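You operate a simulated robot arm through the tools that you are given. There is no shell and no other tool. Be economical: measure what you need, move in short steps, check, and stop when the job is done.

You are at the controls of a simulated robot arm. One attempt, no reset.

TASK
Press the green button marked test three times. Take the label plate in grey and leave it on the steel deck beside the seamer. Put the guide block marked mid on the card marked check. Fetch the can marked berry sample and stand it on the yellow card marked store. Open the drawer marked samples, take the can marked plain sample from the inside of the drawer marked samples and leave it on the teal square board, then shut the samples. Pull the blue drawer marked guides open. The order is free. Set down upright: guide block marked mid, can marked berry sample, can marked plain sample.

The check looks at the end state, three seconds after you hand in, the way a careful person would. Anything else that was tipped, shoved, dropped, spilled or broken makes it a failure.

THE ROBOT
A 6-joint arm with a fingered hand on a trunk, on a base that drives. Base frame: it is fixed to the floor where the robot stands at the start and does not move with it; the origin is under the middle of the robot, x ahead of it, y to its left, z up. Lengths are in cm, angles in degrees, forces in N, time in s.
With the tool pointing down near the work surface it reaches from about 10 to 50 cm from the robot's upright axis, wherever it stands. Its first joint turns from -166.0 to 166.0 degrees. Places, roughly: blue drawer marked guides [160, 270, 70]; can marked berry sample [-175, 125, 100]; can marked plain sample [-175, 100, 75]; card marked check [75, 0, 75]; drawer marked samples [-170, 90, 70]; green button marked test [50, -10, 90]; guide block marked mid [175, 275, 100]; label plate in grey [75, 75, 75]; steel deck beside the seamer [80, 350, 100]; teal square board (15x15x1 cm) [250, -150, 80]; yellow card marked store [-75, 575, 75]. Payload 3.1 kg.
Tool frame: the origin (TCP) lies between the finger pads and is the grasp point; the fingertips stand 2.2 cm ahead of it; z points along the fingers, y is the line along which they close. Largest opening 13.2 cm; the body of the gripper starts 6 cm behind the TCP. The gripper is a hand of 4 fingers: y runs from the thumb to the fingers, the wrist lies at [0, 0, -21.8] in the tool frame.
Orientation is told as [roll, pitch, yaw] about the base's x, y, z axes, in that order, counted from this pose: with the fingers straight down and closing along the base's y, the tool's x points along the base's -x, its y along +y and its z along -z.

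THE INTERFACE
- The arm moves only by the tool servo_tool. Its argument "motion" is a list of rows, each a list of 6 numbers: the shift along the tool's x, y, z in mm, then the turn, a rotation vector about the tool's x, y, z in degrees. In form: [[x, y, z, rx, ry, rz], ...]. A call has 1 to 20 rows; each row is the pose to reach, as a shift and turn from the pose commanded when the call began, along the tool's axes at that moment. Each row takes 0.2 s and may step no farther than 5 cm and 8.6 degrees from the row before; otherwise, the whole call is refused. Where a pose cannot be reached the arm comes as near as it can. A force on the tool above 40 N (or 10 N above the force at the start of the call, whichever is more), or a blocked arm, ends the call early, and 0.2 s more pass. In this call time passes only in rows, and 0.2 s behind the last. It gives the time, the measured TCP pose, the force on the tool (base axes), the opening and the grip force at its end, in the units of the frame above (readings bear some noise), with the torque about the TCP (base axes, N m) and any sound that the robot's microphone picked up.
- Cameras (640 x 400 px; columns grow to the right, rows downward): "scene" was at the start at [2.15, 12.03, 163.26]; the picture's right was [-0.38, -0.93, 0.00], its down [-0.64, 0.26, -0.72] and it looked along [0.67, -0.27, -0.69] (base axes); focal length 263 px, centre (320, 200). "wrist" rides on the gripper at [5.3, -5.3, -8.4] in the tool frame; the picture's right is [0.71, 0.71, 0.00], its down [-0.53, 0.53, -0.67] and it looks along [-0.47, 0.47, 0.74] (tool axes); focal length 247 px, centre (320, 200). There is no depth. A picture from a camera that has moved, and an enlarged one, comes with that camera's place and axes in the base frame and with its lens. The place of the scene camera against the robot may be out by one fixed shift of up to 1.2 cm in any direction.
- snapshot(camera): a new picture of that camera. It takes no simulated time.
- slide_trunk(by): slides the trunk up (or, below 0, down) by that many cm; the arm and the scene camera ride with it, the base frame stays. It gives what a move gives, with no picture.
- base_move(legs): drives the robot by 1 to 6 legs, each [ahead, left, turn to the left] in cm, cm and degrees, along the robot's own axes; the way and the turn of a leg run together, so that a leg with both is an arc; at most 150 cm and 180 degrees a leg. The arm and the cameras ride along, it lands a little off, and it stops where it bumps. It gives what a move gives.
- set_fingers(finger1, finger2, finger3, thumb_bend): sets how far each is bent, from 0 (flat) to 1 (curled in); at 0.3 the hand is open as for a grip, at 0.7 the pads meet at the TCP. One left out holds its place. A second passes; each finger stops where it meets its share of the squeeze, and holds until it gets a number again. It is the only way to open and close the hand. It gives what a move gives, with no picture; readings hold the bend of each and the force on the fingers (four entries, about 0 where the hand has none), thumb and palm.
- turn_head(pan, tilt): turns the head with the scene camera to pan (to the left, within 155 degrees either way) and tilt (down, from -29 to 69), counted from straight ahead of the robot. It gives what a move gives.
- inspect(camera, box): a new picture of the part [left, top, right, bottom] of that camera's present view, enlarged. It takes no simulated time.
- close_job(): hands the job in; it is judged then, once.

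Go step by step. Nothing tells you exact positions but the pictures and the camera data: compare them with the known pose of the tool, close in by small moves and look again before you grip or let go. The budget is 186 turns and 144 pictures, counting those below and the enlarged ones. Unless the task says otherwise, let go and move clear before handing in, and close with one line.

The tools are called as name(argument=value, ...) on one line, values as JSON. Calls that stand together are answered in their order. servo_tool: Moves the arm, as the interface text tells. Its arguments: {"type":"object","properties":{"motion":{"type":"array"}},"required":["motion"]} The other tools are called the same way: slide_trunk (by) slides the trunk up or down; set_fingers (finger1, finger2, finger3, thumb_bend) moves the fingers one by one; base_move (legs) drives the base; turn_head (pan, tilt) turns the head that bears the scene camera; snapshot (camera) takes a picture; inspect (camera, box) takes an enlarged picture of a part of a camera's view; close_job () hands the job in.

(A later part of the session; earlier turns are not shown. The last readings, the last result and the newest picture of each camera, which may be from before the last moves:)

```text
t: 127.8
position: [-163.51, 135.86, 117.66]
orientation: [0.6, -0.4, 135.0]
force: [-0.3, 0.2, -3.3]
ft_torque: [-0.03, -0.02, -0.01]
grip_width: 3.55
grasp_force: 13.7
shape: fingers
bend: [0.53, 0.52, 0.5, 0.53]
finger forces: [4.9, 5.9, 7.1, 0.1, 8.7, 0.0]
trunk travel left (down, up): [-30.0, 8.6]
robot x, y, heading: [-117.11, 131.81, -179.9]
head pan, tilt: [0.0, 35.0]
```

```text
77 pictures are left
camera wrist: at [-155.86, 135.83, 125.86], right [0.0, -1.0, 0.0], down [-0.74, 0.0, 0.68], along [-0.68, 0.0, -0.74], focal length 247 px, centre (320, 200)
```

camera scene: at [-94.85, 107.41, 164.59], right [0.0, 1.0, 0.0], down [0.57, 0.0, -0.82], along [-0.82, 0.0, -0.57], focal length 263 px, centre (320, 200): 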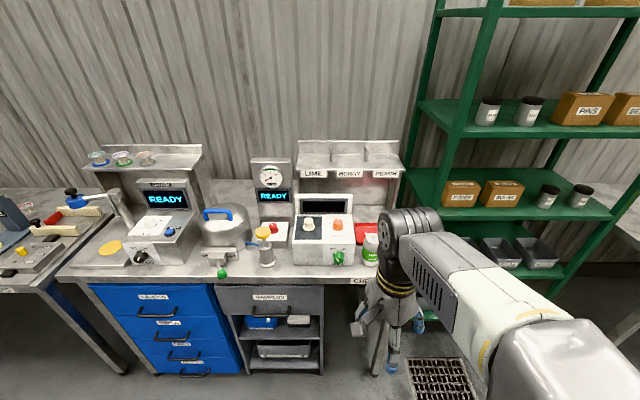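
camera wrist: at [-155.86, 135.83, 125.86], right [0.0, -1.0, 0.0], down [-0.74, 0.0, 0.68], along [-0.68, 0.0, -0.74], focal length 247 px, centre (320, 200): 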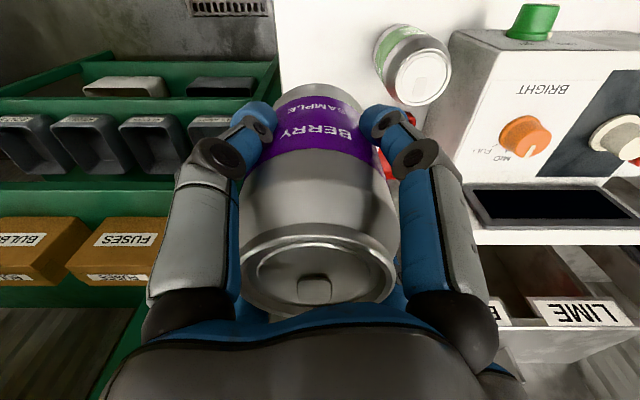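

Held securely (about 3 N). I retract the arm and drive toward the store shelf.

servo_tool(motion=[[30, -30, 0, 0, 0, 0], [60, -60, 0, 0, 0, 0], [90, -90, 0, 0, 0, 0], [110, -110, 0, 0, 0, 0]])

base_move(legs=[[-40, 0, 0], [0, 0, -90], [150, 0, 0], [130, 0, 0]])

turn_head(pan=0, tilt=25)

snapshot(camera="scene")

```text
t: 128.8
position: [-147.48, 135.59, 117.52]
orientation: [0.5, -0.5, 135.1]
force: [-0.2, -0.6, -3.4]
ft_torque: [-0.03, -0.01, 0.01]
grip_width: 3.53
grasp_force: 13.3
shape: fingers
bend: [0.53, 0.52, 0.5, 0.53]
finger forces: [4.8, 6.1, 7.1, 0.0, 8.2, 0.1]
trunk travel left (down, up): [-30.0, 8.6]
robot x, y, heading: [-117.23, 131.78, -180.0]
head pan, tilt: [0.0, 35.0]
```

```text
t: 148.5
position: [-52.6, 443.13, 117.51]
orientation: [0.5, -0.5, 41.5]
force: [-0.5, 0.4, -2.7]
ft_torque: [0.01, -0.04, 0.01]
grip_width: 3.49
grasp_force: 13.0
shape: fingers
bend: [0.53, 0.52, 0.5, 0.53]
finger forces: [4.6, 6.4, 6.9, 0.0, 8.0, 0.0]
trunk travel left (down, up): [-30.0, 8.6]
robot x, y, heading: [-58.19, 413.12, 86.8]
head pan, tilt: [0.0, 35.0]
```

```text
t: 149.2
position: [-52.58, 443.2, 117.46]
orientation: [0.5, -0.5, 41.4]
force: [0.2, 0.5, -4.7]
ft_torque: [0.02, 0.02, -0.01]
grip_width: 3.52
grasp_force: 12.5
shape: fingers
bend: [0.53, 0.52, 0.5, 0.53]
finger forces: [4.6, 6.4, 7.0, 0.1, 8.0, 0.0]
trunk travel left (down, up): [-30.0, 8.6]
robot x, y, heading: [-58.11, 412.78, 86.7]
head pan, tilt: [0.0, 25.0]
```

```text
76 pictures are left
camera scene: at [-72.31, 417.62, 166.16], right [1.0, -0.06, 0.0], down [-0.02, -0.42, -0.91], along [0.05, 0.9, -0.42], focal length 263 px, centre (320, 200)
```

scene: 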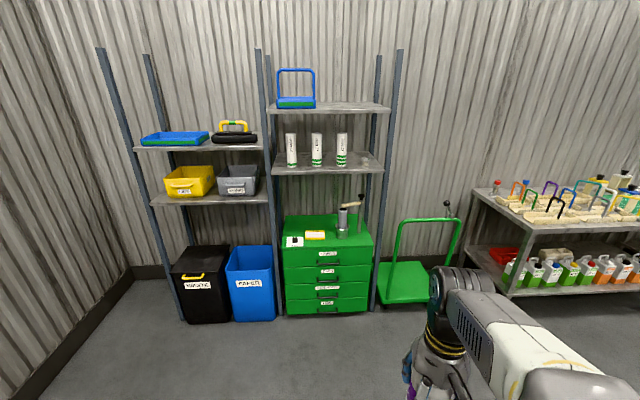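

The yellow card lies on the green cabinet's top, with shelves above. I zoom in.

inspect(camera="scene", box=[255, 130, 405, 270])

```text
2.86 times, centred on (330, 200) of scene
camera zoom: at [-72.31, 417.62, 166.16], right [1.0, -0.06, 0.0], down [-0.02, -0.42, -0.91], along [0.05, 0.9, -0.42], focal length 752 px, centre (291, 200)
```

zoom: 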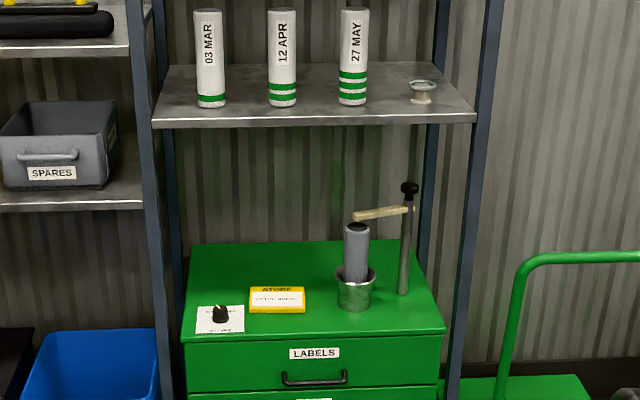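

The STORE card is about [-67, 560, 75] under a shelf (~z 121). I lower the trunk so the arm goes in beneath the shelf, and drive up.

slide_trunk(by=-22)

base_move(legs=[[0, 0, 3.2], [88, 12, 0]])

turn_head(pan=-10, tilt=35)

snapshot(camera="scene")

snapshot(camera="wrist")

```text
t: 151.5
position: [-52.5, 443.25, 95.53]
orientation: [0.5, -0.6, 41.6]
force: [0.7, 0.7, -3.7]
ft_torque: [-0.04, 0.02, -0.04]
grip_width: 3.48
grasp_force: 12.8
shape: fingers
bend: [0.53, 0.52, 0.5, 0.53]
finger forces: [4.7, 6.4, 7.0, 0.0, 8.0, 0.0]
trunk travel left (down, up): [-8.0, 30.6]
robot x, y, heading: [-58.19, 413.11, 86.8]
head pan, tilt: [0.0, 25.0]
```

```text
t: 156.8
position: [-66.18, 534.27, 95.42]
orientation: [0.4, -0.6, 44.7]
force: [0.7, 0.6, -3.2]
ft_torque: [0.02, -0.02, -0.01]
grip_width: 3.52
grasp_force: 13.0
shape: fingers
bend: [0.53, 0.52, 0.5, 0.53]
finger forces: [4.6, 6.5, 7.0, 0.0, 8.1, 0.0]
trunk travel left (down, up): [-8.0, 30.6]
robot x, y, heading: [-70.01, 504.43, 89.7]
head pan, tilt: [0.0, 25.0]
```

```text
t: 157.5
position: [-66.16, 534.1, 95.52]
orientation: [0.5, -0.5, 44.8]
force: [0.4, -0.7, -3.4]
ft_torque: [0.0, 0.0, 0.0]
grip_width: 3.52
grasp_force: 13.4
shape: fingers
bend: [0.53, 0.52, 0.5, 0.53]
finger forces: [4.6, 6.5, 7.0, 0.1, 7.9, 0.0]
trunk travel left (down, up): [-8.0, 30.6]
robot x, y, heading: [-70.31, 503.93, 89.9]
head pan, tilt: [-10.0, 35.0]
```

```text
74 pictures are left
camera scene: at [-82.83, 507.03, 142.59], right [0.98, -0.17, 0.0], down [-0.1, -0.56, -0.82], along [0.14, 0.81, -0.57], focal length 263 px, centre (320, 200)
```

scene: 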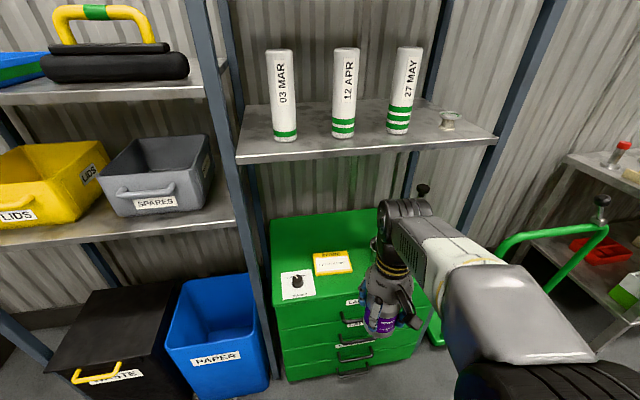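

```text
73 pictures are left
camera wrist: at [-66.17, 526.61, 103.78], right [-1.0, 0.0, 0.0], down [0.0, 0.74, 0.68], along [0.0, 0.68, -0.74], focal length 247 px, centre (320, 200)
```

wrist: 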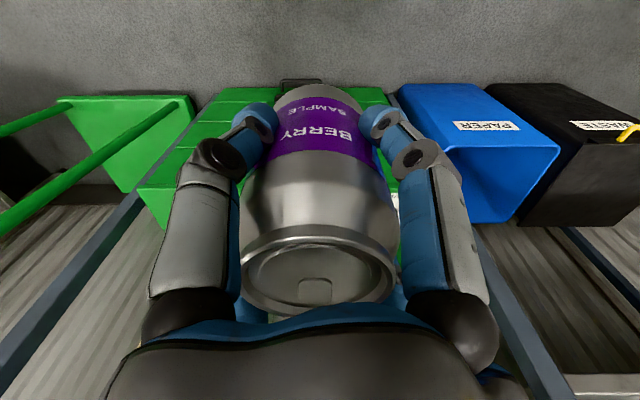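

Triangulated: card at about (-67, 574.5, 66), cabinet front y≈554, shelf underside ~115. I lower more before moving in.

slide_trunk(by=-8)

servo_tool(motion=[[0, 0, 25, 0, 0, 0], [0, 0, 50, 0, 0, 0]])

snapshot(camera="scene")

```text
t: 158.7
position: [-66.19, 534.24, 87.53]
orientation: [0.5, -0.5, 44.7]
force: [0.1, 0.2, -3.6]
ft_torque: [-0.03, 0.01, 0.02]
grip_width: 3.49
grasp_force: 13.5
shape: fingers
bend: [0.53, 0.52, 0.5, 0.53]
finger forces: [4.6, 6.5, 6.9, 0.0, 8.0, 0.0]
trunk travel left (down, up): [0.0, 38.6]
robot x, y, heading: [-70.4, 504.01, 90.3]
head pan, tilt: [-10.0, 35.0]
```

```text
t: 159.2
position: [-65.92, 534.23, 82.67]
orientation: [0.5, -0.5, 44.8]
force: [-0.1, -0.8, -3.9]
ft_torque: [-0.01, -0.01, -0.04]
grip_width: 3.48
grasp_force: 13.1
shape: fingers
bend: [0.53, 0.52, 0.5, 0.53]
finger forces: [4.6, 6.5, 6.9, 0.1, 8.0, 0.1]
trunk travel left (down, up): [0.0, 38.6]
robot x, y, heading: [-69.7, 504.05, 90.0]
head pan, tilt: [-10.0, 35.0]
```

```text
72 pictures are left
camera scene: at [-82.82, 507.03, 134.69], right [0.98, -0.17, 0.0], down [-0.1, -0.57, -0.82], along [0.14, 0.81, -0.57], focal length 263 px, centre (320, 200)
```

scene: 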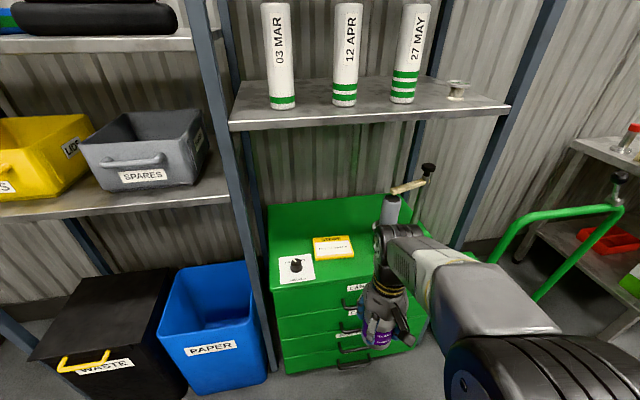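

I drive in 21 cm.

base_move(legs=[[21, 0, 0]])

turn_head(pan=-15, tilt=45)

snapshot(camera="scene")

snapshot(camera="wrist")

```text
t: 160.9
position: [-65.98, 554.56, 82.66]
orientation: [0.5, -0.4, 44.9]
force: [1.0, -0.2, -3.1]
ft_torque: [0.0, 0.03, 0.0]
grip_width: 3.47
grasp_force: 12.9
shape: fingers
bend: [0.53, 0.52, 0.5, 0.53]
finger forces: [4.6, 6.5, 7.0, 0.0, 8.0, 0.0]
trunk travel left (down, up): [0.0, 38.6]
robot x, y, heading: [-69.83, 524.52, 89.8]
head pan, tilt: [-10.0, 35.0]
```

```text
t: 161.6
position: [-66.0, 554.61, 82.71]
orientation: [0.5, -0.4, 44.8]
force: [0.0, 1.0, -3.5]
ft_torque: [0.02, 0.0, 0.03]
grip_width: 3.48
grasp_force: 12.9
shape: fingers
bend: [0.53, 0.52, 0.5, 0.53]
finger forces: [4.6, 6.5, 7.0, 0.0, 8.0, 0.1]
trunk travel left (down, up): [0.0, 38.6]
robot x, y, heading: [-70.45, 524.11, 90.0]
head pan, tilt: [-15.0, 45.0]
```

```text
71 pictures are left
camera scene: at [-82.24, 526.6, 133.21], right [0.97, -0.26, 0.0], down [-0.18, -0.68, -0.71], along [0.18, 0.68, -0.71], focal length 263 px, centre (320, 200)
```

scene: 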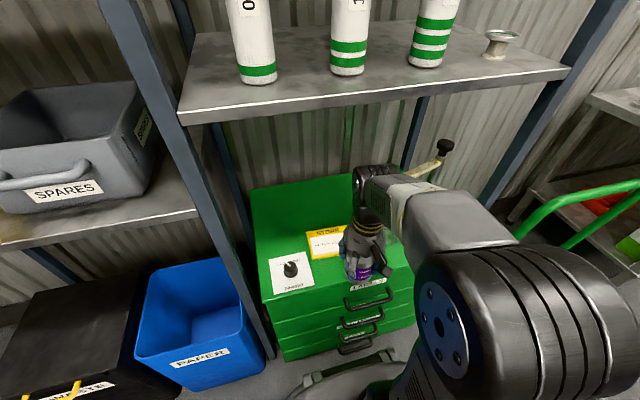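

```text
70 pictures are left
camera wrist: at [-66.1, 546.99, 90.97], right [-1.0, 0.0, 0.0], down [0.0, 0.74, 0.68], along [0.0, 0.68, -0.74], focal length 247 px, centre (320, 200)
```

wrist: 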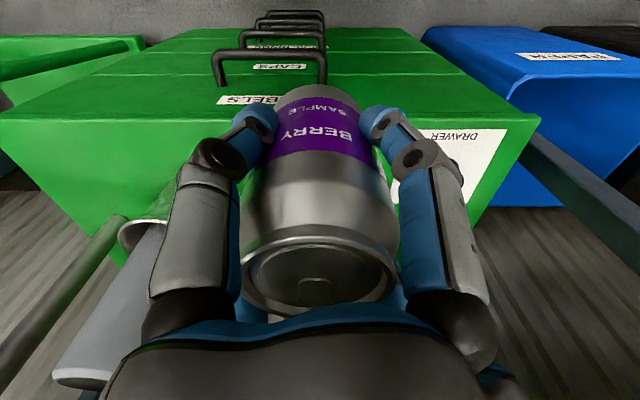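

Clear under the shelf. I extend over the card at (-67.3, 572).

servo_tool(motion=[[-29, 34, 0, 0, 0, 0], [-58, 67, 0, 0, 0, 0], [-87, 101, 0, 0, 0, 0], [-114, 133, 0, 0, 0, 0]])

snapshot(camera="wrist")

inspect(camera="scene", box=[240, 140, 460, 290])

```text
t: 162.6
position: [-67.33, 571.85, 82.86]
orientation: [0.3, -0.4, 44.8]
force: [-0.6, -0.5, -2.6]
ft_torque: [-0.01, 0.0, -0.01]
grip_width: 3.45
grasp_force: 12.9
shape: fingers
bend: [0.54, 0.52, 0.5, 0.53]
finger forces: [4.5, 6.6, 6.8, 0.1, 8.0, 0.0]
trunk travel left (down, up): [0.0, 38.6]
robot x, y, heading: [-69.93, 524.14, 89.9]
head pan, tilt: [-15.0, 45.0]
```

```text
69 pictures are left
camera wrist: at [-67.53, 564.25, 91.27], right [-1.0, 0.0, 0.0], down [0.0, 0.74, 0.68], along [0.0, 0.68, -0.74], focal length 247 px, centre (320, 200)
```

wrist: 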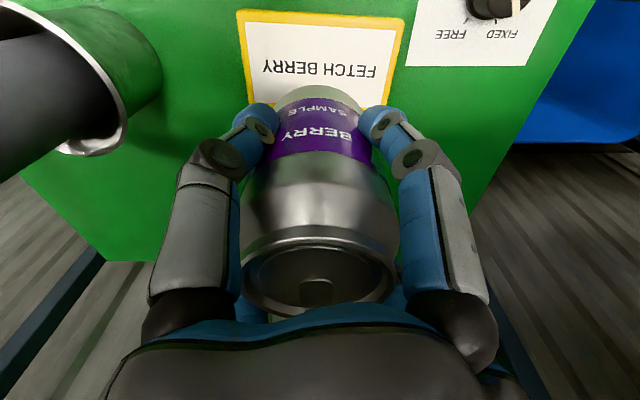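

```text
2.67 times, centred on (350, 215) of scene
camera zoom: at [-82.24, 526.67, 133.2], right [0.97, -0.26, 0.0], down [-0.18, -0.68, -0.71], along [0.18, 0.68, -0.71], focal length 702 px, centre (240, 160)
```

zoom: 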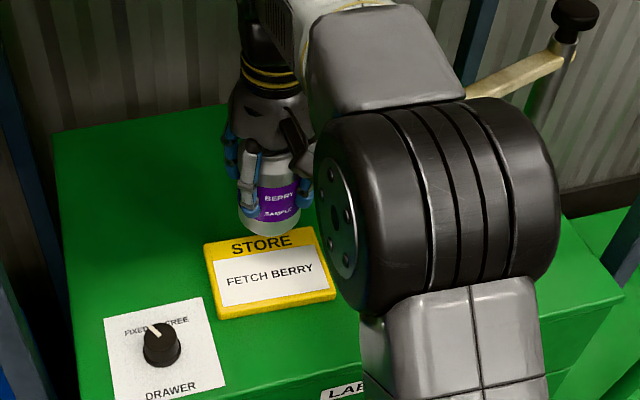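

The can is centred above the card (card y 566.5–577, x -74…-61). I lower.

servo_tool(motion=[[0, 0, 20, 0, 0, 0], [0, 0, 40, 0, 0, 0], [0, 0, 50, 0, 0, 0]])

inspect(camera="scene", box=[260, 150, 420, 270])

snapshot(camera="wrist")

```text
t: 163.4
position: [-67.44, 572.09, 77.83]
orientation: [0.6, -0.5, 44.8]
force: [0.0, 1.1, -2.6]
ft_torque: [0.0, 0.03, -0.01]
grip_width: 3.47
grasp_force: 13.0
shape: fingers
bend: [0.54, 0.52, 0.5, 0.53]
finger forces: [4.5, 6.8, 6.8, 0.0, 7.9, 0.0]
trunk travel left (down, up): [0.0, 38.6]
robot x, y, heading: [-70.23, 524.28, 89.9]
head pan, tilt: [-15.0, 45.0]
```

```text
3.33 times, centred on (340, 210) of scene
camera zoom: at [-82.23, 526.61, 133.2], right [0.97, -0.26, 0.0], down [-0.18, -0.68, -0.71], along [0.18, 0.68, -0.71], focal length 877 px, centre (253, 167)
```

zoom: 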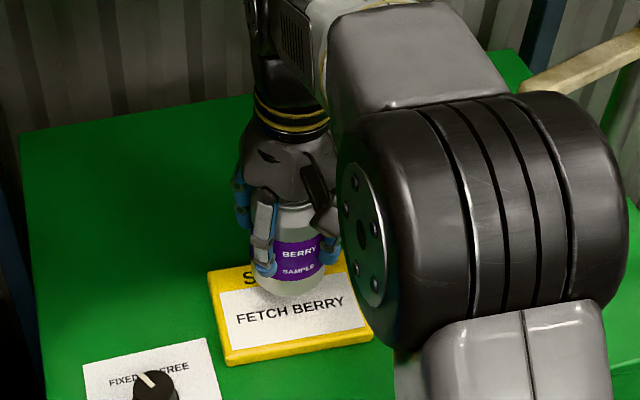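

```text
66 pictures are left
camera wrist: at [-67.47, 564.46, 86.17], right [-1.0, 0.0, 0.0], down [0.0, 0.74, 0.68], along [0.0, 0.68, -0.74], focal length 247 px, centre (320, 200)
```

wrist: 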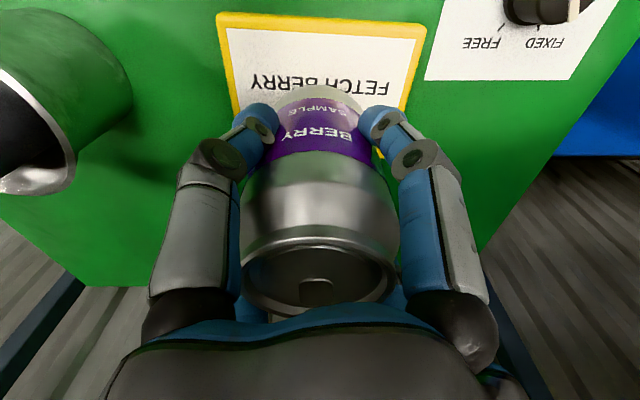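

I continue lowering in small steps.

servo_tool(motion=[[0, 0, 6, 0, 0, 0], [0, 0, 11, 0, 0, 0], [0, 0, 15, 0, 0, 0], [0, 0, 18, 0, 0, 0]])

inspect(camera="scene", box=[280, 180, 400, 260])

```text
t: 164.4
position: [-67.26, 572.32, 76.12]
orientation: [0.4, -0.5, 44.8]
force: [0.1, -0.2, -3.1]
ft_torque: [-0.02, -0.01, 0.04]
grip_width: 3.48
grasp_force: 13.2
shape: fingers
bend: [0.54, 0.52, 0.5, 0.53]
finger forces: [4.6, 6.9, 6.8, 0.0, 7.8, 0.1]
trunk travel left (down, up): [0.0, 38.6]
robot x, y, heading: [-69.8, 524.62, 90.1]
head pan, tilt: [-15.0, 45.0]
```

```text
5.00 times, centred on (340, 220) of scene
camera zoom: at [-82.24, 526.61, 133.2], right [0.97, -0.26, 0.0], down [-0.18, -0.68, -0.71], along [0.18, 0.68, -0.71], focal length 1315 px, centre (220, 100)
```

zoom: 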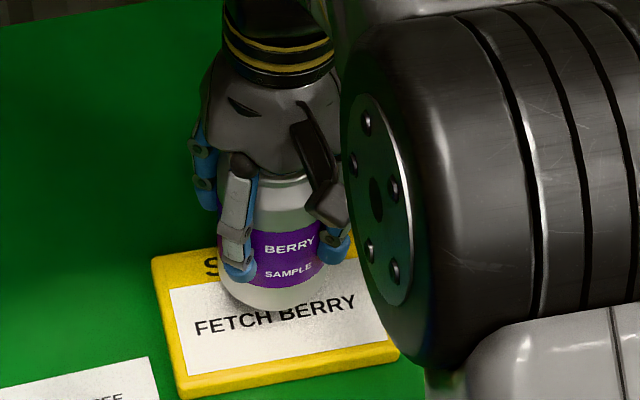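

servo_tool(motion=[[0, 0, 3, 0, 0, 0], [0, 0, 6, 0, 0, 0], [0, 0, 8, 0, 0, 0], [0, 0, 10, 0, 0, 0]])

```text
t: 165.4
position: [-67.24, 572.2, 75.16]
orientation: [0.5, -0.5, 44.7]
force: [0.7, -0.8, -2.1]
ft_torque: [-0.02, 0.02, -0.01]
grip_width: 3.45
grasp_force: 12.9
shape: fingers
bend: [0.54, 0.52, 0.5, 0.53]
finger forces: [4.6, 6.7, 7.0, 0.1, 7.9, 0.1]
trunk travel left (down, up): [0.0, 38.6]
robot x, y, heading: [-70.38, 524.31, 90.0]
head pan, tilt: [-15.0, 45.0]
```

Still not supported; I continue slowly.

servo_tool(motion=[[0, 0, 2, 0, 0, 0], [0, 0, 4, 0, 0, 0], [0, 0, 6, 0, 0, 0]])

inspect(camera="scene", box=[280, 180, 400, 260])

```text
t: 166.2
position: [-67.24, 572.11, 74.86]
orientation: [0.7, -0.8, 44.8]
force: [1.3, -1.3, 22.9]
ft_torque: [0.0, -0.11, 0.02]
grip_width: 3.41
grasp_force: 14.7
shape: fingers
bend: [0.53, 0.52, 0.5, 0.54]
finger forces: [5.3, 7.4, 7.4, 0.0, 9.4, 0.0]
trunk travel left (down, up): [0.0, 38.6]
robot x, y, heading: [-70.44, 524.22, 90.0]
head pan, tilt: [-15.0, 45.0]
```

```text
5.00 times, centred on (340, 220) of scene
camera zoom: at [-82.25, 526.3, 133.22], right [0.97, -0.26, 0.0], down [-0.18, -0.68, -0.71], along [0.18, 0.68, -0.71], focal length 1315 px, centre (220, 100)
```

zoom: 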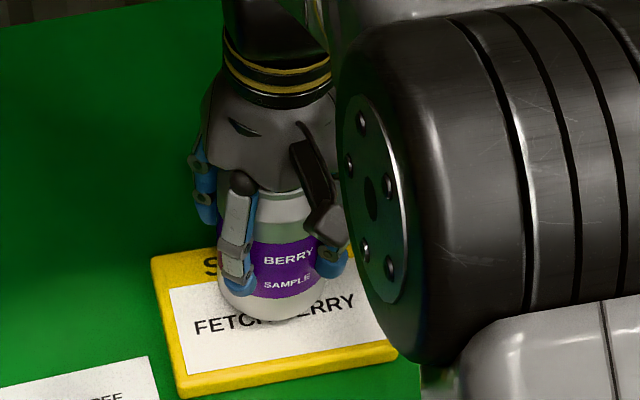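

Contact. I ease 2 mm, open the hand and lift.

servo_tool(motion=[[0, 0, -2, 0, 0, 0]])

set_fingers(finger1=0.3, finger2=0.3, finger3=0.3, thumb_bend=0.3)

servo_tool(motion=[[0, 0, -20, 0, 0, 0], [0, 0, -45, 0, 0, 0], [0, 0, -75, 0, 0, 0]])

snapshot(camera="wrist")

```text
t: 166.6
position: [-67.35, 572.02, 74.82]
orientation: [0.6, -0.7, 44.8]
force: [1.3, 2.0, 18.1]
ft_torque: [0.14, -0.17, 0.03]
grip_width: 3.37
grasp_force: 14.1
shape: fingers
bend: [0.54, 0.52, 0.5, 0.54]
finger forces: [4.6, 7.3, 8.1, 0.1, 8.2, 0.0]
trunk travel left (down, up): [0.0, 38.6]
robot x, y, heading: [-69.7, 524.06, 90.1]
head pan, tilt: [-15.0, 45.0]
```

```text
t: 167.6
position: [-67.2, 572.2, 74.69]
orientation: [0.5, -0.5, 44.7]
force: [-0.2, 0.2, -1.0]
ft_torque: [-0.08, 0.0, -0.05]
grip_width: 8.76
grasp_force: 0.0
shape: fingers
bend: [0.3, 0.3, 0.3, 0.3]
finger forces: [0.1, 0.0, 0.0, 0.1, 0.1, 0.1]
trunk travel left (down, up): [0.0, 38.6]
robot x, y, heading: [-70.11, 524.03, 90.0]
head pan, tilt: [-15.0, 45.0]
```

```text
t: 168.4
position: [-67.43, 571.96, 82.05]
orientation: [0.6, -0.5, 44.8]
force: [-0.4, -0.3, 1.0]
ft_torque: [0.0, 0.04, 0.02]
grip_width: 8.76
grasp_force: 0.1
shape: fingers
bend: [0.3, 0.3, 0.3, 0.3]
finger forces: [0.0, 0.1, 0.1, 0.0, 0.0, 0.0]
trunk travel left (down, up): [0.0, 38.6]
robot x, y, heading: [-69.69, 524.3, 90.1]
head pan, tilt: [-15.0, 45.0]
```

```text
63 pictures are left
camera wrist: at [-67.45, 564.32, 90.34], right [-1.0, 0.0, 0.0], down [0.0, 0.74, 0.68], along [0.0, 0.68, -0.74], focal length 247 px, centre (320, 200)
```

wrist: 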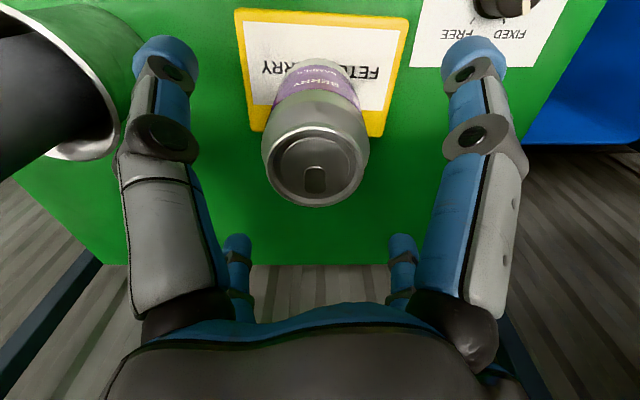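

The berry can stands on the card. I raise 2 cm more, retract straight back, and back the base away.

servo_tool(motion=[[0, 0, -22, 0, 0, 0], [30, -30, -22, 0, 0, 0], [60, -60, -22, 0, 0, 0], [90, -90, -22, 0, 0, 0], [118, -118, -22, 0, 0, 0]])

base_move(legs=[[-40, 0, 0]])

inspect(camera="scene", box=[240, 130, 440, 270])

```text
t: 169.6
position: [-67.18, 555.65, 84.26]
orientation: [0.5, -0.4, 44.8]
force: [-1.0, 0.7, 0.7]
ft_torque: [0.04, -0.01, -0.03]
grip_width: 8.75
grasp_force: 0.0
shape: fingers
bend: [0.3, 0.3, 0.3, 0.3]
finger forces: [0.0, 0.1, 0.1, 0.0, 0.1, 0.0]
trunk travel left (down, up): [0.0, 38.6]
robot x, y, heading: [-70.07, 524.5, 90.0]
head pan, tilt: [-15.0, 45.0]
```

```text
t: 172.0
position: [-67.15, 516.84, 84.31]
orientation: [0.5, -0.5, 45.1]
force: [0.4, -0.4, -0.1]
ft_torque: [0.0, -0.02, -0.02]
grip_width: 8.75
grasp_force: 0.0
shape: fingers
bend: [0.3, 0.3, 0.3, 0.3]
finger forces: [0.0, 0.0, 0.0, 0.1, 0.0, 0.0]
trunk travel left (down, up): [0.0, 38.6]
robot x, y, heading: [-70.27, 485.58, 90.3]
head pan, tilt: [-15.0, 45.0]
```

```text
2.86 times, centred on (340, 200) of scene
camera zoom: at [-82.17, 487.66, 133.21], right [0.97, -0.25, 0.0], down [-0.18, -0.68, -0.71], along [0.18, 0.68, -0.71], focal length 752 px, centre (263, 200)
```

zoom: 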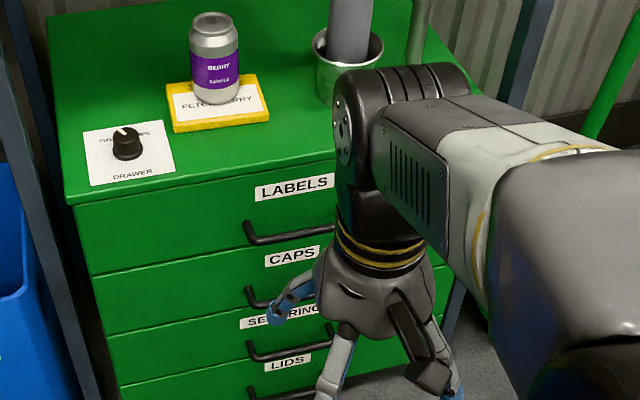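

The berry task is done. I drive back to the bench, in front of the samples drawer.

base_move(legs=[[-150, 0, 0], [-150, 0, 0], [0, 0, 89.7], [0, 97, 0], [15, 0, 0]])

turn_head(pan=0, tilt=45)

snapshot(camera="scene")

```text
t: 196.2
position: [-120.1, 85.55, 84.36]
orientation: [0.5, -0.4, 134.6]
force: [0.0, 1.2, -0.4]
ft_torque: [0.01, -0.03, -0.02]
grip_width: 8.77
grasp_force: 0.1
shape: fingers
bend: [0.3, 0.3, 0.3, 0.3]
finger forces: [0.0, 0.1, 0.0, 0.0, 0.0, 0.1]
trunk travel left (down, up): [0.0, 38.6]
robot x, y, heading: [-88.63, 82.04, 179.9]
head pan, tilt: [-15.0, 45.0]
```

```text
t: 197.0
position: [-120.17, 85.44, 84.26]
orientation: [0.5, -0.5, 134.6]
force: [-0.2, 0.5, 0.0]
ft_torque: [-0.03, -0.01, 0.0]
grip_width: 8.75
grasp_force: 0.1
shape: fingers
bend: [0.3, 0.3, 0.3, 0.3]
finger forces: [0.0, 0.0, 0.0, 0.0, 0.1, 0.0]
trunk travel left (down, up): [0.0, 38.6]
robot x, y, heading: [-88.87, 82.21, 179.6]
head pan, tilt: [0.0, 45.0]
```

```text
61 pictures are left
camera scene: at [-90.38, 67.9, 133.2], right [0.01, 1.0, 0.0], down [0.71, 0.0, -0.71], along [-0.71, 0.0, -0.71], focal length 263 px, centre (320, 200)
```

scene: 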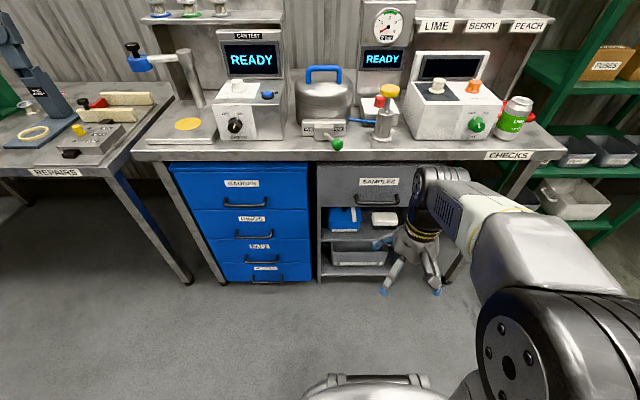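

The handle bar is at about (-155.7, 87.7, 66.4), flush with the bench edge, so I approach it horizontally. I turn the tool forward with the fingers straddling diagonally.

servo_tool(motion=[[-15, 12, 14, -5.9, -5.8, 0], [-30, 24, 28, -11.8, -11.6, 0], [-45, 36, 42, -17.7, -17.4, 0], [-60, 48, 56, -23.6, -23.2, 0], [-75, 60, 70, -29.5, -29, 0], [-90, 72, 84, -35.4, -34.8, 0], [-105, 84, 98, -41.3, -40.6, 0], [-118, 96, 112, -47.2, -46.4, 0], [-131, 107, 125, -53.1, -52.2, 0], [-144, 117, 138, -59, -58, 0], [-156, 127, 150, -64.1, -63.2, 0]])

snapshot(camera="wrist")

snapshot(camera="scene")

```text
t: 199.4
position: [-148.97, 100.96, 93.19]
orientation: [78.6, -37.0, 100.9]
force: [-0.8, 0.7, -0.7]
ft_torque: [0.0, -0.02, 0.05]
grip_width: 8.78
grasp_force: 0.1
shape: fingers
bend: [0.3, 0.3, 0.3, 0.3]
finger forces: [0.0, 0.1, 0.0, 0.0, 0.1, 0.0]
out of reach, approached as far as the arm can: row 5, 6, 7, 8, 9, 10, 11
trunk travel left (down, up): [0.0, 38.6]
robot x, y, heading: [-88.56, 82.08, 179.6]
head pan, tilt: [0.0, 45.0]
```

```text
60 pictures are left
camera wrist: at [-139.53, 100.6, 87.23], right [0.05, -0.99, 0.13], down [0.53, 0.13, 0.83], along [-0.84, 0.03, 0.54], focal length 247 px, centre (320, 200)
```

wrist: 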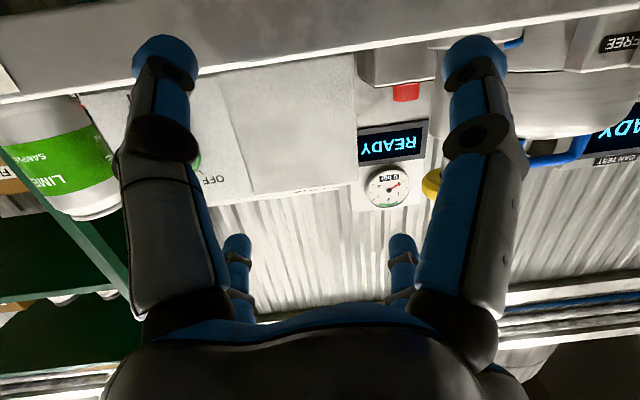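

```text
59 pictures are left
camera scene: at [-90.94, 68.08, 133.2], right [0.01, 1.0, 0.0], down [0.71, 0.0, -0.7], along [-0.7, 0.0, -0.71], focal length 263 px, centre (320, 200)
```

scene: 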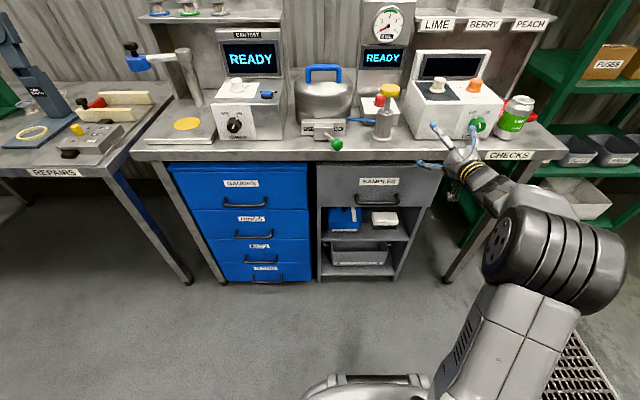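

The arm folded short of the commanded pose; the tool does point forward though. I back the base 14 cm for room and issue a null move to see the commanded pose.

base_move(legs=[[-14, 0, 0]])

servo_tool(motion=[[0, 0, 0, 0, 0, 0]])

```text
t: 200.7
position: [-134.8, 100.7, 93.72]
orientation: [78.9, -37.2, 100.7]
force: [-0.9, 0.4, 0.7]
ft_torque: [-0.03, 0.04, 0.05]
grip_width: 8.78
grasp_force: 0.0
shape: fingers
bend: [0.3, 0.3, 0.3, 0.3]
finger forces: [0.0, 0.0, 0.1, 0.0, 0.0, 0.0]
trunk travel left (down, up): [0.0, 38.6]
robot x, y, heading: [-74.97, 82.27, 179.7]
head pan, tilt: [0.0, 45.0]
```

```text
t: 201.1
position: [-134.88, 100.74, 93.49]
orientation: [78.8, -37.2, 100.7]
force: [0.4, 0.6, -0.4]
ft_torque: [0.02, 0.01, 0.0]
grip_width: 8.77
grasp_force: 0.1
shape: fingers
bend: [0.3, 0.3, 0.3, 0.3]
finger forces: [0.0, 0.0, 0.1, 0.0, 0.0, 0.1]
trunk travel left (down, up): [0.0, 38.6]
robot x, y, heading: [-74.94, 82.13, 179.6]
head pan, tilt: [0.0, 45.0]
```

servo_tool(motion=[[32, -16, 14, -0.6, -1.1, 0], [64, -32, 28, -1.2, -2.2, 0], [96, -47, 42, -1.8, -3.3, 0], [128, -63, 57, -2.4, -4.4, 0], [160, -79, 71, -3, -5.5, 0], [191, -95, 85, -3.6, -6.6, 0], [223, -110, 99, -4.2, -7.7, 0], [255, -126, 113, -4.8, -8.7, 0]])

snapshot(camera="wrist")

snapshot(camera="scene")

```text
t: 202.9
position: [-147.78, 97.68, 69.0]
orientation: [86.0, -36.9, 95.0]
force: [-0.3, 0.1, -0.1]
ft_torque: [0.01, 0.0, 0.04]
grip_width: 8.79
grasp_force: 0.0
shape: fingers
bend: [0.3, 0.3, 0.3, 0.3]
finger forces: [0.0, 0.1, 0.0, 0.0, 0.0, 0.1]
out of reach, approached as far as the arm can: row 1, 2, 3, 4, 5, 6, 7, 8
trunk travel left (down, up): [0.0, 38.6]
robot x, y, heading: [-74.66, 82.22, 179.4]
head pan, tilt: [0.0, 45.0]
```

```text
58 pictures are left
camera wrist: at [-138.96, 97.02, 61.94], right [0.04, -0.99, 0.14], down [0.62, 0.13, 0.77], along [-0.78, 0.06, 0.62], focal length 247 px, centre (320, 200)
```

wrist: 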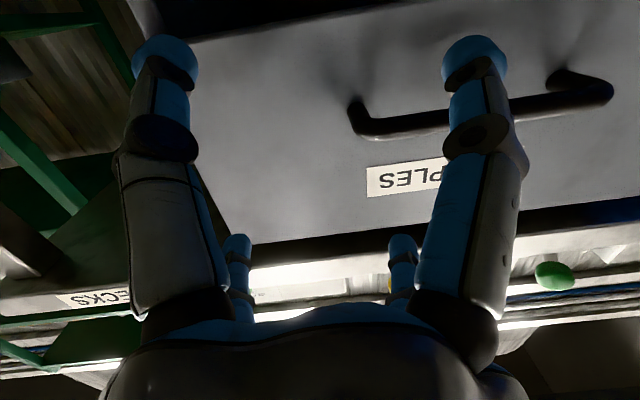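

```text
57 pictures are left
camera scene: at [-76.62, 67.84, 133.21], right [0.01, 1.0, 0.0], down [0.71, 0.0, -0.71], along [-0.71, 0.0, -0.71], focal length 263 px, centre (320, 200)
```

scene: 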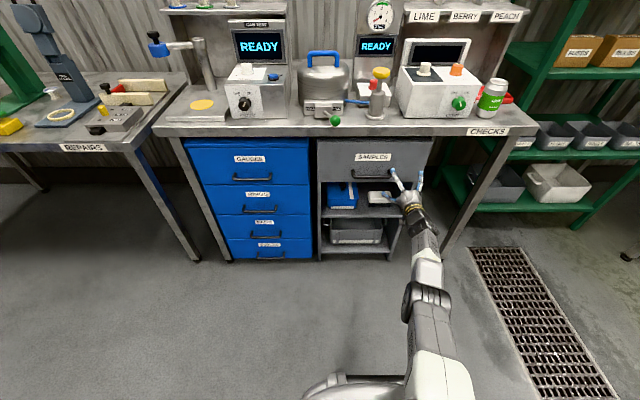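

The arm is outstretched with TCP near (-148, 98, 69); the bar spans y 78.5–95 at z≈69. I shift the base 10.7 cm left and re-check.

base_move(legs=[[0, 10.7, 0]])

snapshot(camera="wrist")

inspect(camera="scene", box=[300, 120, 480, 240])

```text
t: 204.1
position: [-147.93, 86.65, 68.98]
orientation: [86.0, -36.8, 95.2]
force: [0.6, -0.4, 0.0]
ft_torque: [0.03, 0.01, 0.01]
grip_width: 8.78
grasp_force: 0.1
shape: fingers
bend: [0.3, 0.3, 0.3, 0.3]
finger forces: [0.0, 0.0, 0.0, 0.1, 0.0, 0.1]
trunk travel left (down, up): [0.0, 38.6]
robot x, y, heading: [-75.27, 71.76, 180.0]
head pan, tilt: [0.0, 45.0]
```

```text
56 pictures are left
camera wrist: at [-139.05, 86.04, 61.98], right [0.04, -0.99, 0.14], down [0.62, 0.13, 0.77], along [-0.78, 0.06, 0.62], focal length 247 px, centre (320, 200)
```

wrist: 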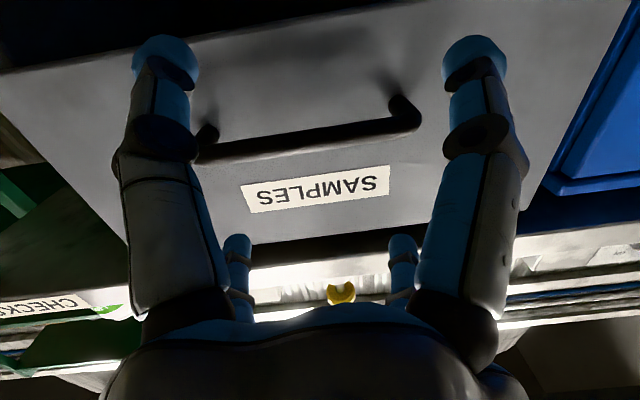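

```text
3.33 times, centred on (390, 180) of scene
camera zoom: at [-76.62, 56.97, 133.2], right [0.0, 1.0, 0.0], down [0.71, 0.0, -0.71], along [-0.71, 0.0, -0.71], focal length 877 px, centre (87, 267)
```

zoom: 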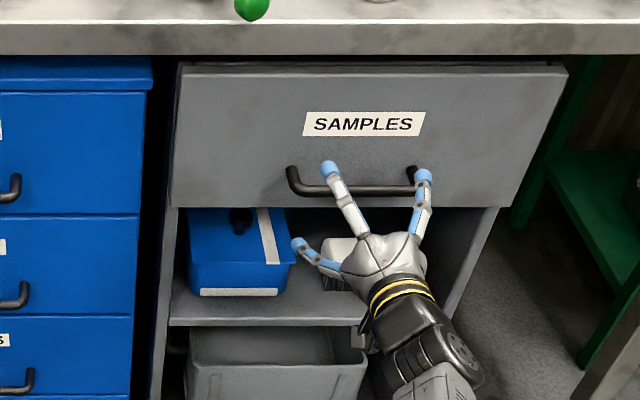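

Bar is centred (y≈87, z≈69.5). I drive ahead 6 cm.

base_move(legs=[[6, 0, 0]])

snapshot(camera="wrist")

inspect(camera="scene", box=[300, 120, 480, 240])

```text
t: 205.0
position: [-153.89, 86.75, 68.95]
orientation: [85.9, -36.8, 95.2]
force: [-0.7, 0.3, 0.8]
ft_torque: [-0.01, -0.03, -0.02]
grip_width: 8.77
grasp_force: 0.0
shape: fingers
bend: [0.3, 0.3, 0.3, 0.3]
finger forces: [0.0, 0.1, 0.0, 0.1, 0.0, 0.1]
trunk travel left (down, up): [0.0, 38.6]
robot x, y, heading: [-81.36, 71.16, 179.8]
head pan, tilt: [0.0, 45.0]
```

```text
54 pictures are left
camera wrist: at [-145.05, 86.1, 61.93], right [0.04, -0.99, 0.14], down [0.62, 0.13, 0.77], along [-0.78, 0.06, 0.62], focal length 247 px, centre (320, 200)
```

wrist: 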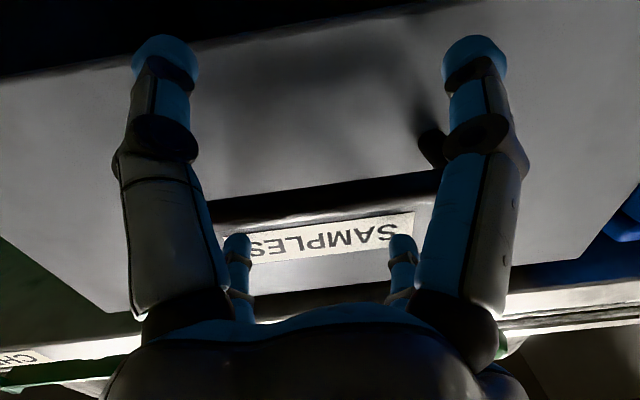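

```text
3.33 times, centred on (390, 180) of scene
camera zoom: at [-82.66, 57.04, 133.2], right [0.0, 1.0, 0.0], down [0.71, 0.0, -0.71], along [-0.71, 0.0, -0.71], focal length 877 px, centre (87, 267)
```

zoom: 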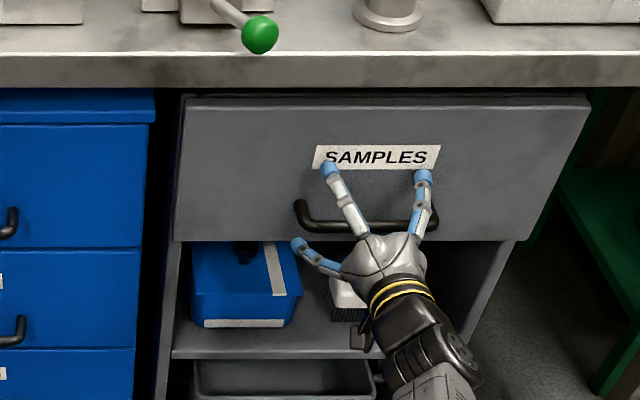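

The bar is right at the grasp point. I close the hand on it.

set_fingers(finger1=0.72, finger2=0.72, finger3=0.72, thumb_bend=0.72)

snapshot(camera="wrist")

```text
t: 206.0
position: [-153.75, 86.76, 68.71]
orientation: [85.9, -36.8, 95.1]
force: [0.2, -0.5, -6.6]
ft_torque: [0.03, 0.05, 0.02]
grip_width: 0.0
grasp_force: 3.6
shape: fingers
bend: [0.67, 0.71, 0.71, 0.69]
finger forces: [3.7, 0.0, 0.0, 0.1, 2.4, 0.0]
trunk travel left (down, up): [0.0, 38.6]
robot x, y, heading: [-80.69, 71.13, 179.9]
head pan, tilt: [0.0, 45.0]
```

```text
52 pictures are left
camera wrist: at [-145.05, 86.09, 61.83], right [0.04, -0.99, 0.14], down [0.62, 0.13, 0.77], along [-0.79, 0.06, 0.62], focal length 247 px, centre (320, 200)
```

wrist: 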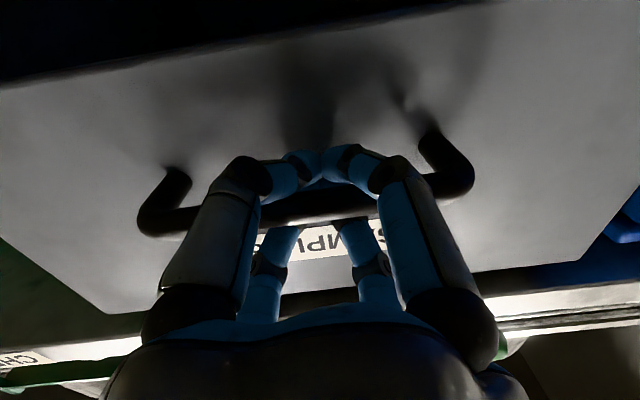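

The fingers cage the bar. I pull by driving back.

base_move(legs=[[-24, 0, 0]])

inspect(camera="scene", box=[280, 100, 500, 260])

```text
t: 207.8
position: [-130.38, 86.7, 68.86]
orientation: [85.6, -36.8, 95.3]
force: [0.1, 4.6, -13.8]
ft_torque: [0.18, 0.02, 0.03]
grip_width: 0.0
grasp_force: 7.3
shape: fingers
bend: [0.67, 0.71, 0.71, 0.68]
finger forces: [9.4, 0.0, 0.0, 0.0, 5.7, 0.0]
trunk travel left (down, up): [0.0, 38.6]
robot x, y, heading: [-56.98, 71.28, 180.0]
head pan, tilt: [0.0, 45.0]
```

```text
2.50 times, centred on (390, 180) of scene
camera zoom: at [-59.13, 57.09, 133.21], right [0.0, 1.0, 0.0], down [0.71, 0.0, -0.71], along [-0.71, 0.0, -0.71], focal length 658 px, centre (145, 250)
```

zoom: 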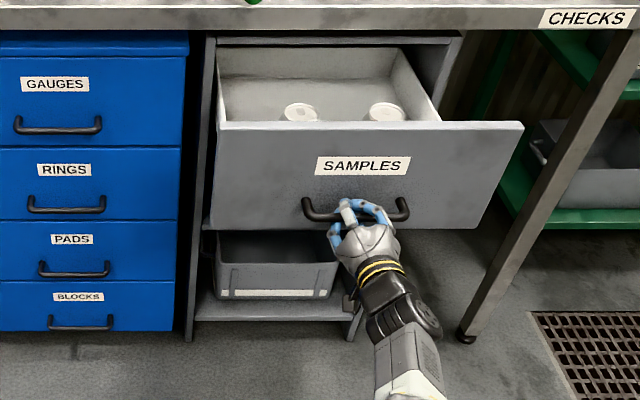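

The drawer is open with two cans inside. I release the bar and back off.

set_fingers(finger1=0.3, finger2=0.3, finger3=0.3, thumb_bend=0.3)

base_move(legs=[[-14, 0, 0]])

slide_trunk(by=28)

inspect(camera="scene", box=[280, 100, 500, 260])

```text
t: 208.8
position: [-130.19, 86.54, 68.8]
orientation: [86.0, -36.9, 95.3]
force: [-0.7, -0.5, 0.1]
ft_torque: [0.0, 0.01, -0.02]
grip_width: 8.76
grasp_force: 0.0
shape: fingers
bend: [0.3, 0.3, 0.3, 0.3]
finger forces: [0.0, 0.0, 0.0, 0.0, 0.0, 0.1]
trunk travel left (down, up): [0.0, 38.6]
robot x, y, heading: [-57.22, 71.46, 180.0]
head pan, tilt: [0.0, 45.0]
```

```text
t: 210.1
position: [-116.07, 86.22, 68.96]
orientation: [85.8, -36.7, 95.5]
force: [-0.5, -0.2, -0.7]
ft_torque: [-0.01, -0.01, 0.01]
grip_width: 8.73
grasp_force: 0.0
shape: fingers
bend: [0.3, 0.3, 0.3, 0.3]
finger forces: [0.0, 0.1, 0.0, 0.0, 0.0, 0.0]
trunk travel left (down, up): [0.0, 38.6]
robot x, y, heading: [-42.8, 71.41, -180.1]
head pan, tilt: [0.0, 45.0]
```

```text
t: 213.0
position: [-116.17, 86.21, 96.81]
orientation: [85.9, -36.9, 95.7]
force: [0.1, 0.4, 0.4]
ft_torque: [-0.01, 0.03, 0.02]
grip_width: 8.74
grasp_force: 0.1
shape: fingers
bend: [0.3, 0.3, 0.3, 0.3]
finger forces: [0.0, 0.0, 0.0, 0.1, 0.1, 0.0]
trunk travel left (down, up): [-28.0, 10.6]
robot x, y, heading: [-43.1, 71.42, -179.7]
head pan, tilt: [0.0, 45.0]
```

```text
2.50 times, centred on (390, 180) of scene
camera zoom: at [-44.72, 56.99, 161.1], right [0.0, 1.0, 0.0], down [0.71, 0.0, -0.71], along [-0.71, 0.0, -0.71], focal length 658 px, centre (145, 250)
```

zoom: 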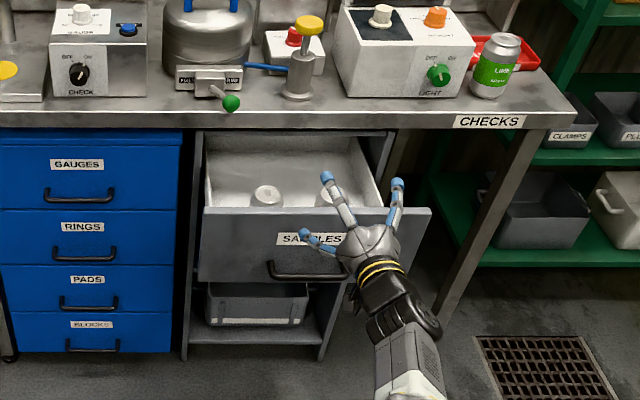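

I turn the tool back to pointing down while drawing it toward the robot.

servo_tool(motion=[[-4, 4, -28, 6.3, 4.7, 0], [-8, 9, -56, 12.6, 9.5, 0], [-11, 13, -84, 18.9, 14.2, 0], [-15, 17, -112, 25.2, 18.9, 0], [-18, 22, -140, 31.5, 23.7, 0], [-22, 26, -168, 37.8, 28.4, 0], [-25, 31, -196, 44.1, 33.2, 0], [-29, 35, -224, 50.4, 37.9, 0], [-33, 39, -252, 56.7, 42.6, 0], [-36, 44, -280, 63, 47.4, 0], [-40, 48, -305, 69.3, 52.1, 0]])

snapshot(camera="scene")

```text
t: 215.4
position: [-85.84, 88.2, 104.61]
orientation: [-0.1, 0.1, 130.0]
force: [0.7, 0.2, 0.2]
ft_torque: [0.01, -0.01, -0.01]
grip_width: 8.79
grasp_force: 0.1
shape: fingers
bend: [0.3, 0.3, 0.3, 0.3]
finger forces: [0.1, 0.0, 0.0, 0.0, 0.0, 0.1]
out of reach, approached as far as the arm can: row 1, 2, 3, 4
trunk travel left (down, up): [-28.0, 10.6]
robot x, y, heading: [-42.88, 71.42, -179.6]
head pan, tilt: [0.0, 45.0]
```

```text
49 pictures are left
camera scene: at [-44.69, 56.99, 161.09], right [0.0, 1.0, 0.0], down [0.71, 0.0, -0.71], along [-0.71, 0.0, -0.71], focal length 263 px, centre (320, 200)
```

scene: 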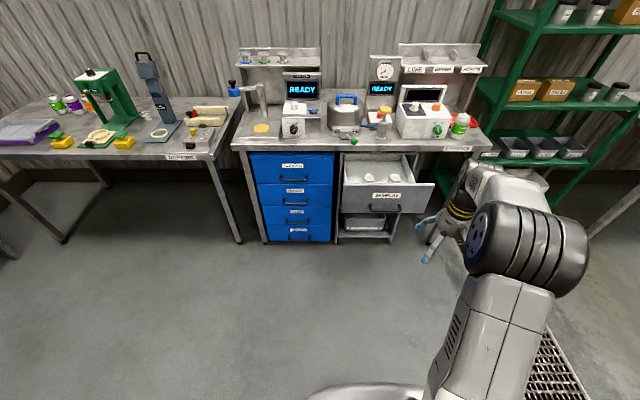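

Tool is down again. I drive up to the open drawer and look in.

base_move(legs=[[50, 0, 0]])

snapshot(camera="wrist")

inspect(camera="scene", box=[300, 180, 520, 340])

```text
t: 218.3
position: [-136.72, 88.15, 104.49]
orientation: [0.0, 0.1, 130.0]
force: [-0.3, 0.5, -0.3]
ft_torque: [0.05, -0.04, 0.02]
grip_width: 8.77
grasp_force: 0.0
shape: fingers
bend: [0.3, 0.3, 0.3, 0.3]
finger forces: [0.1, 0.0, 0.0, 0.0, 0.0, 0.0]
trunk travel left (down, up): [-28.0, 10.6]
robot x, y, heading: [-94.07, 71.25, -179.6]
head pan, tilt: [0.0, 45.0]
```

```text
48 pictures are left
camera wrist: at [-129.23, 87.48, 112.87], right [-0.09, -1.0, 0.0], down [-0.74, 0.07, 0.67], along [-0.67, 0.06, -0.74], focal length 247 px, centre (320, 200)
```

wrist: 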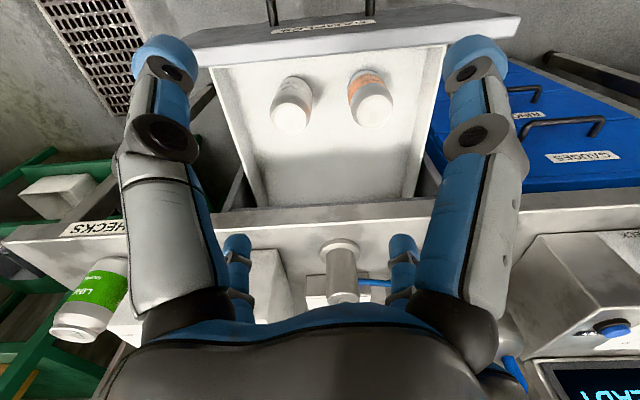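

```text
2.50 times, centred on (410, 260) of scene
camera zoom: at [-95.52, 56.78, 161.08], right [0.0, 1.0, 0.0], down [0.71, 0.0, -0.71], along [-0.71, 0.0, -0.71], focal length 658 px, centre (95, 50)
```

zoom: 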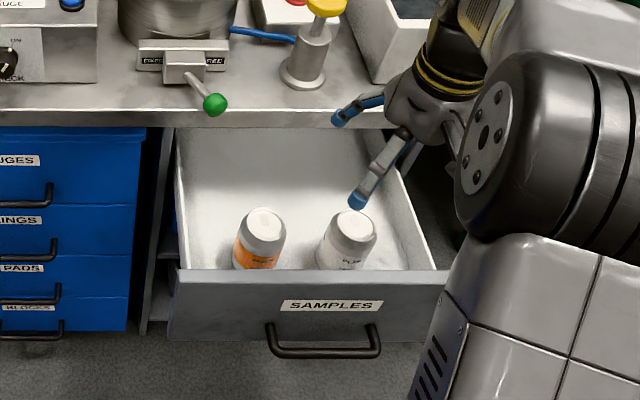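

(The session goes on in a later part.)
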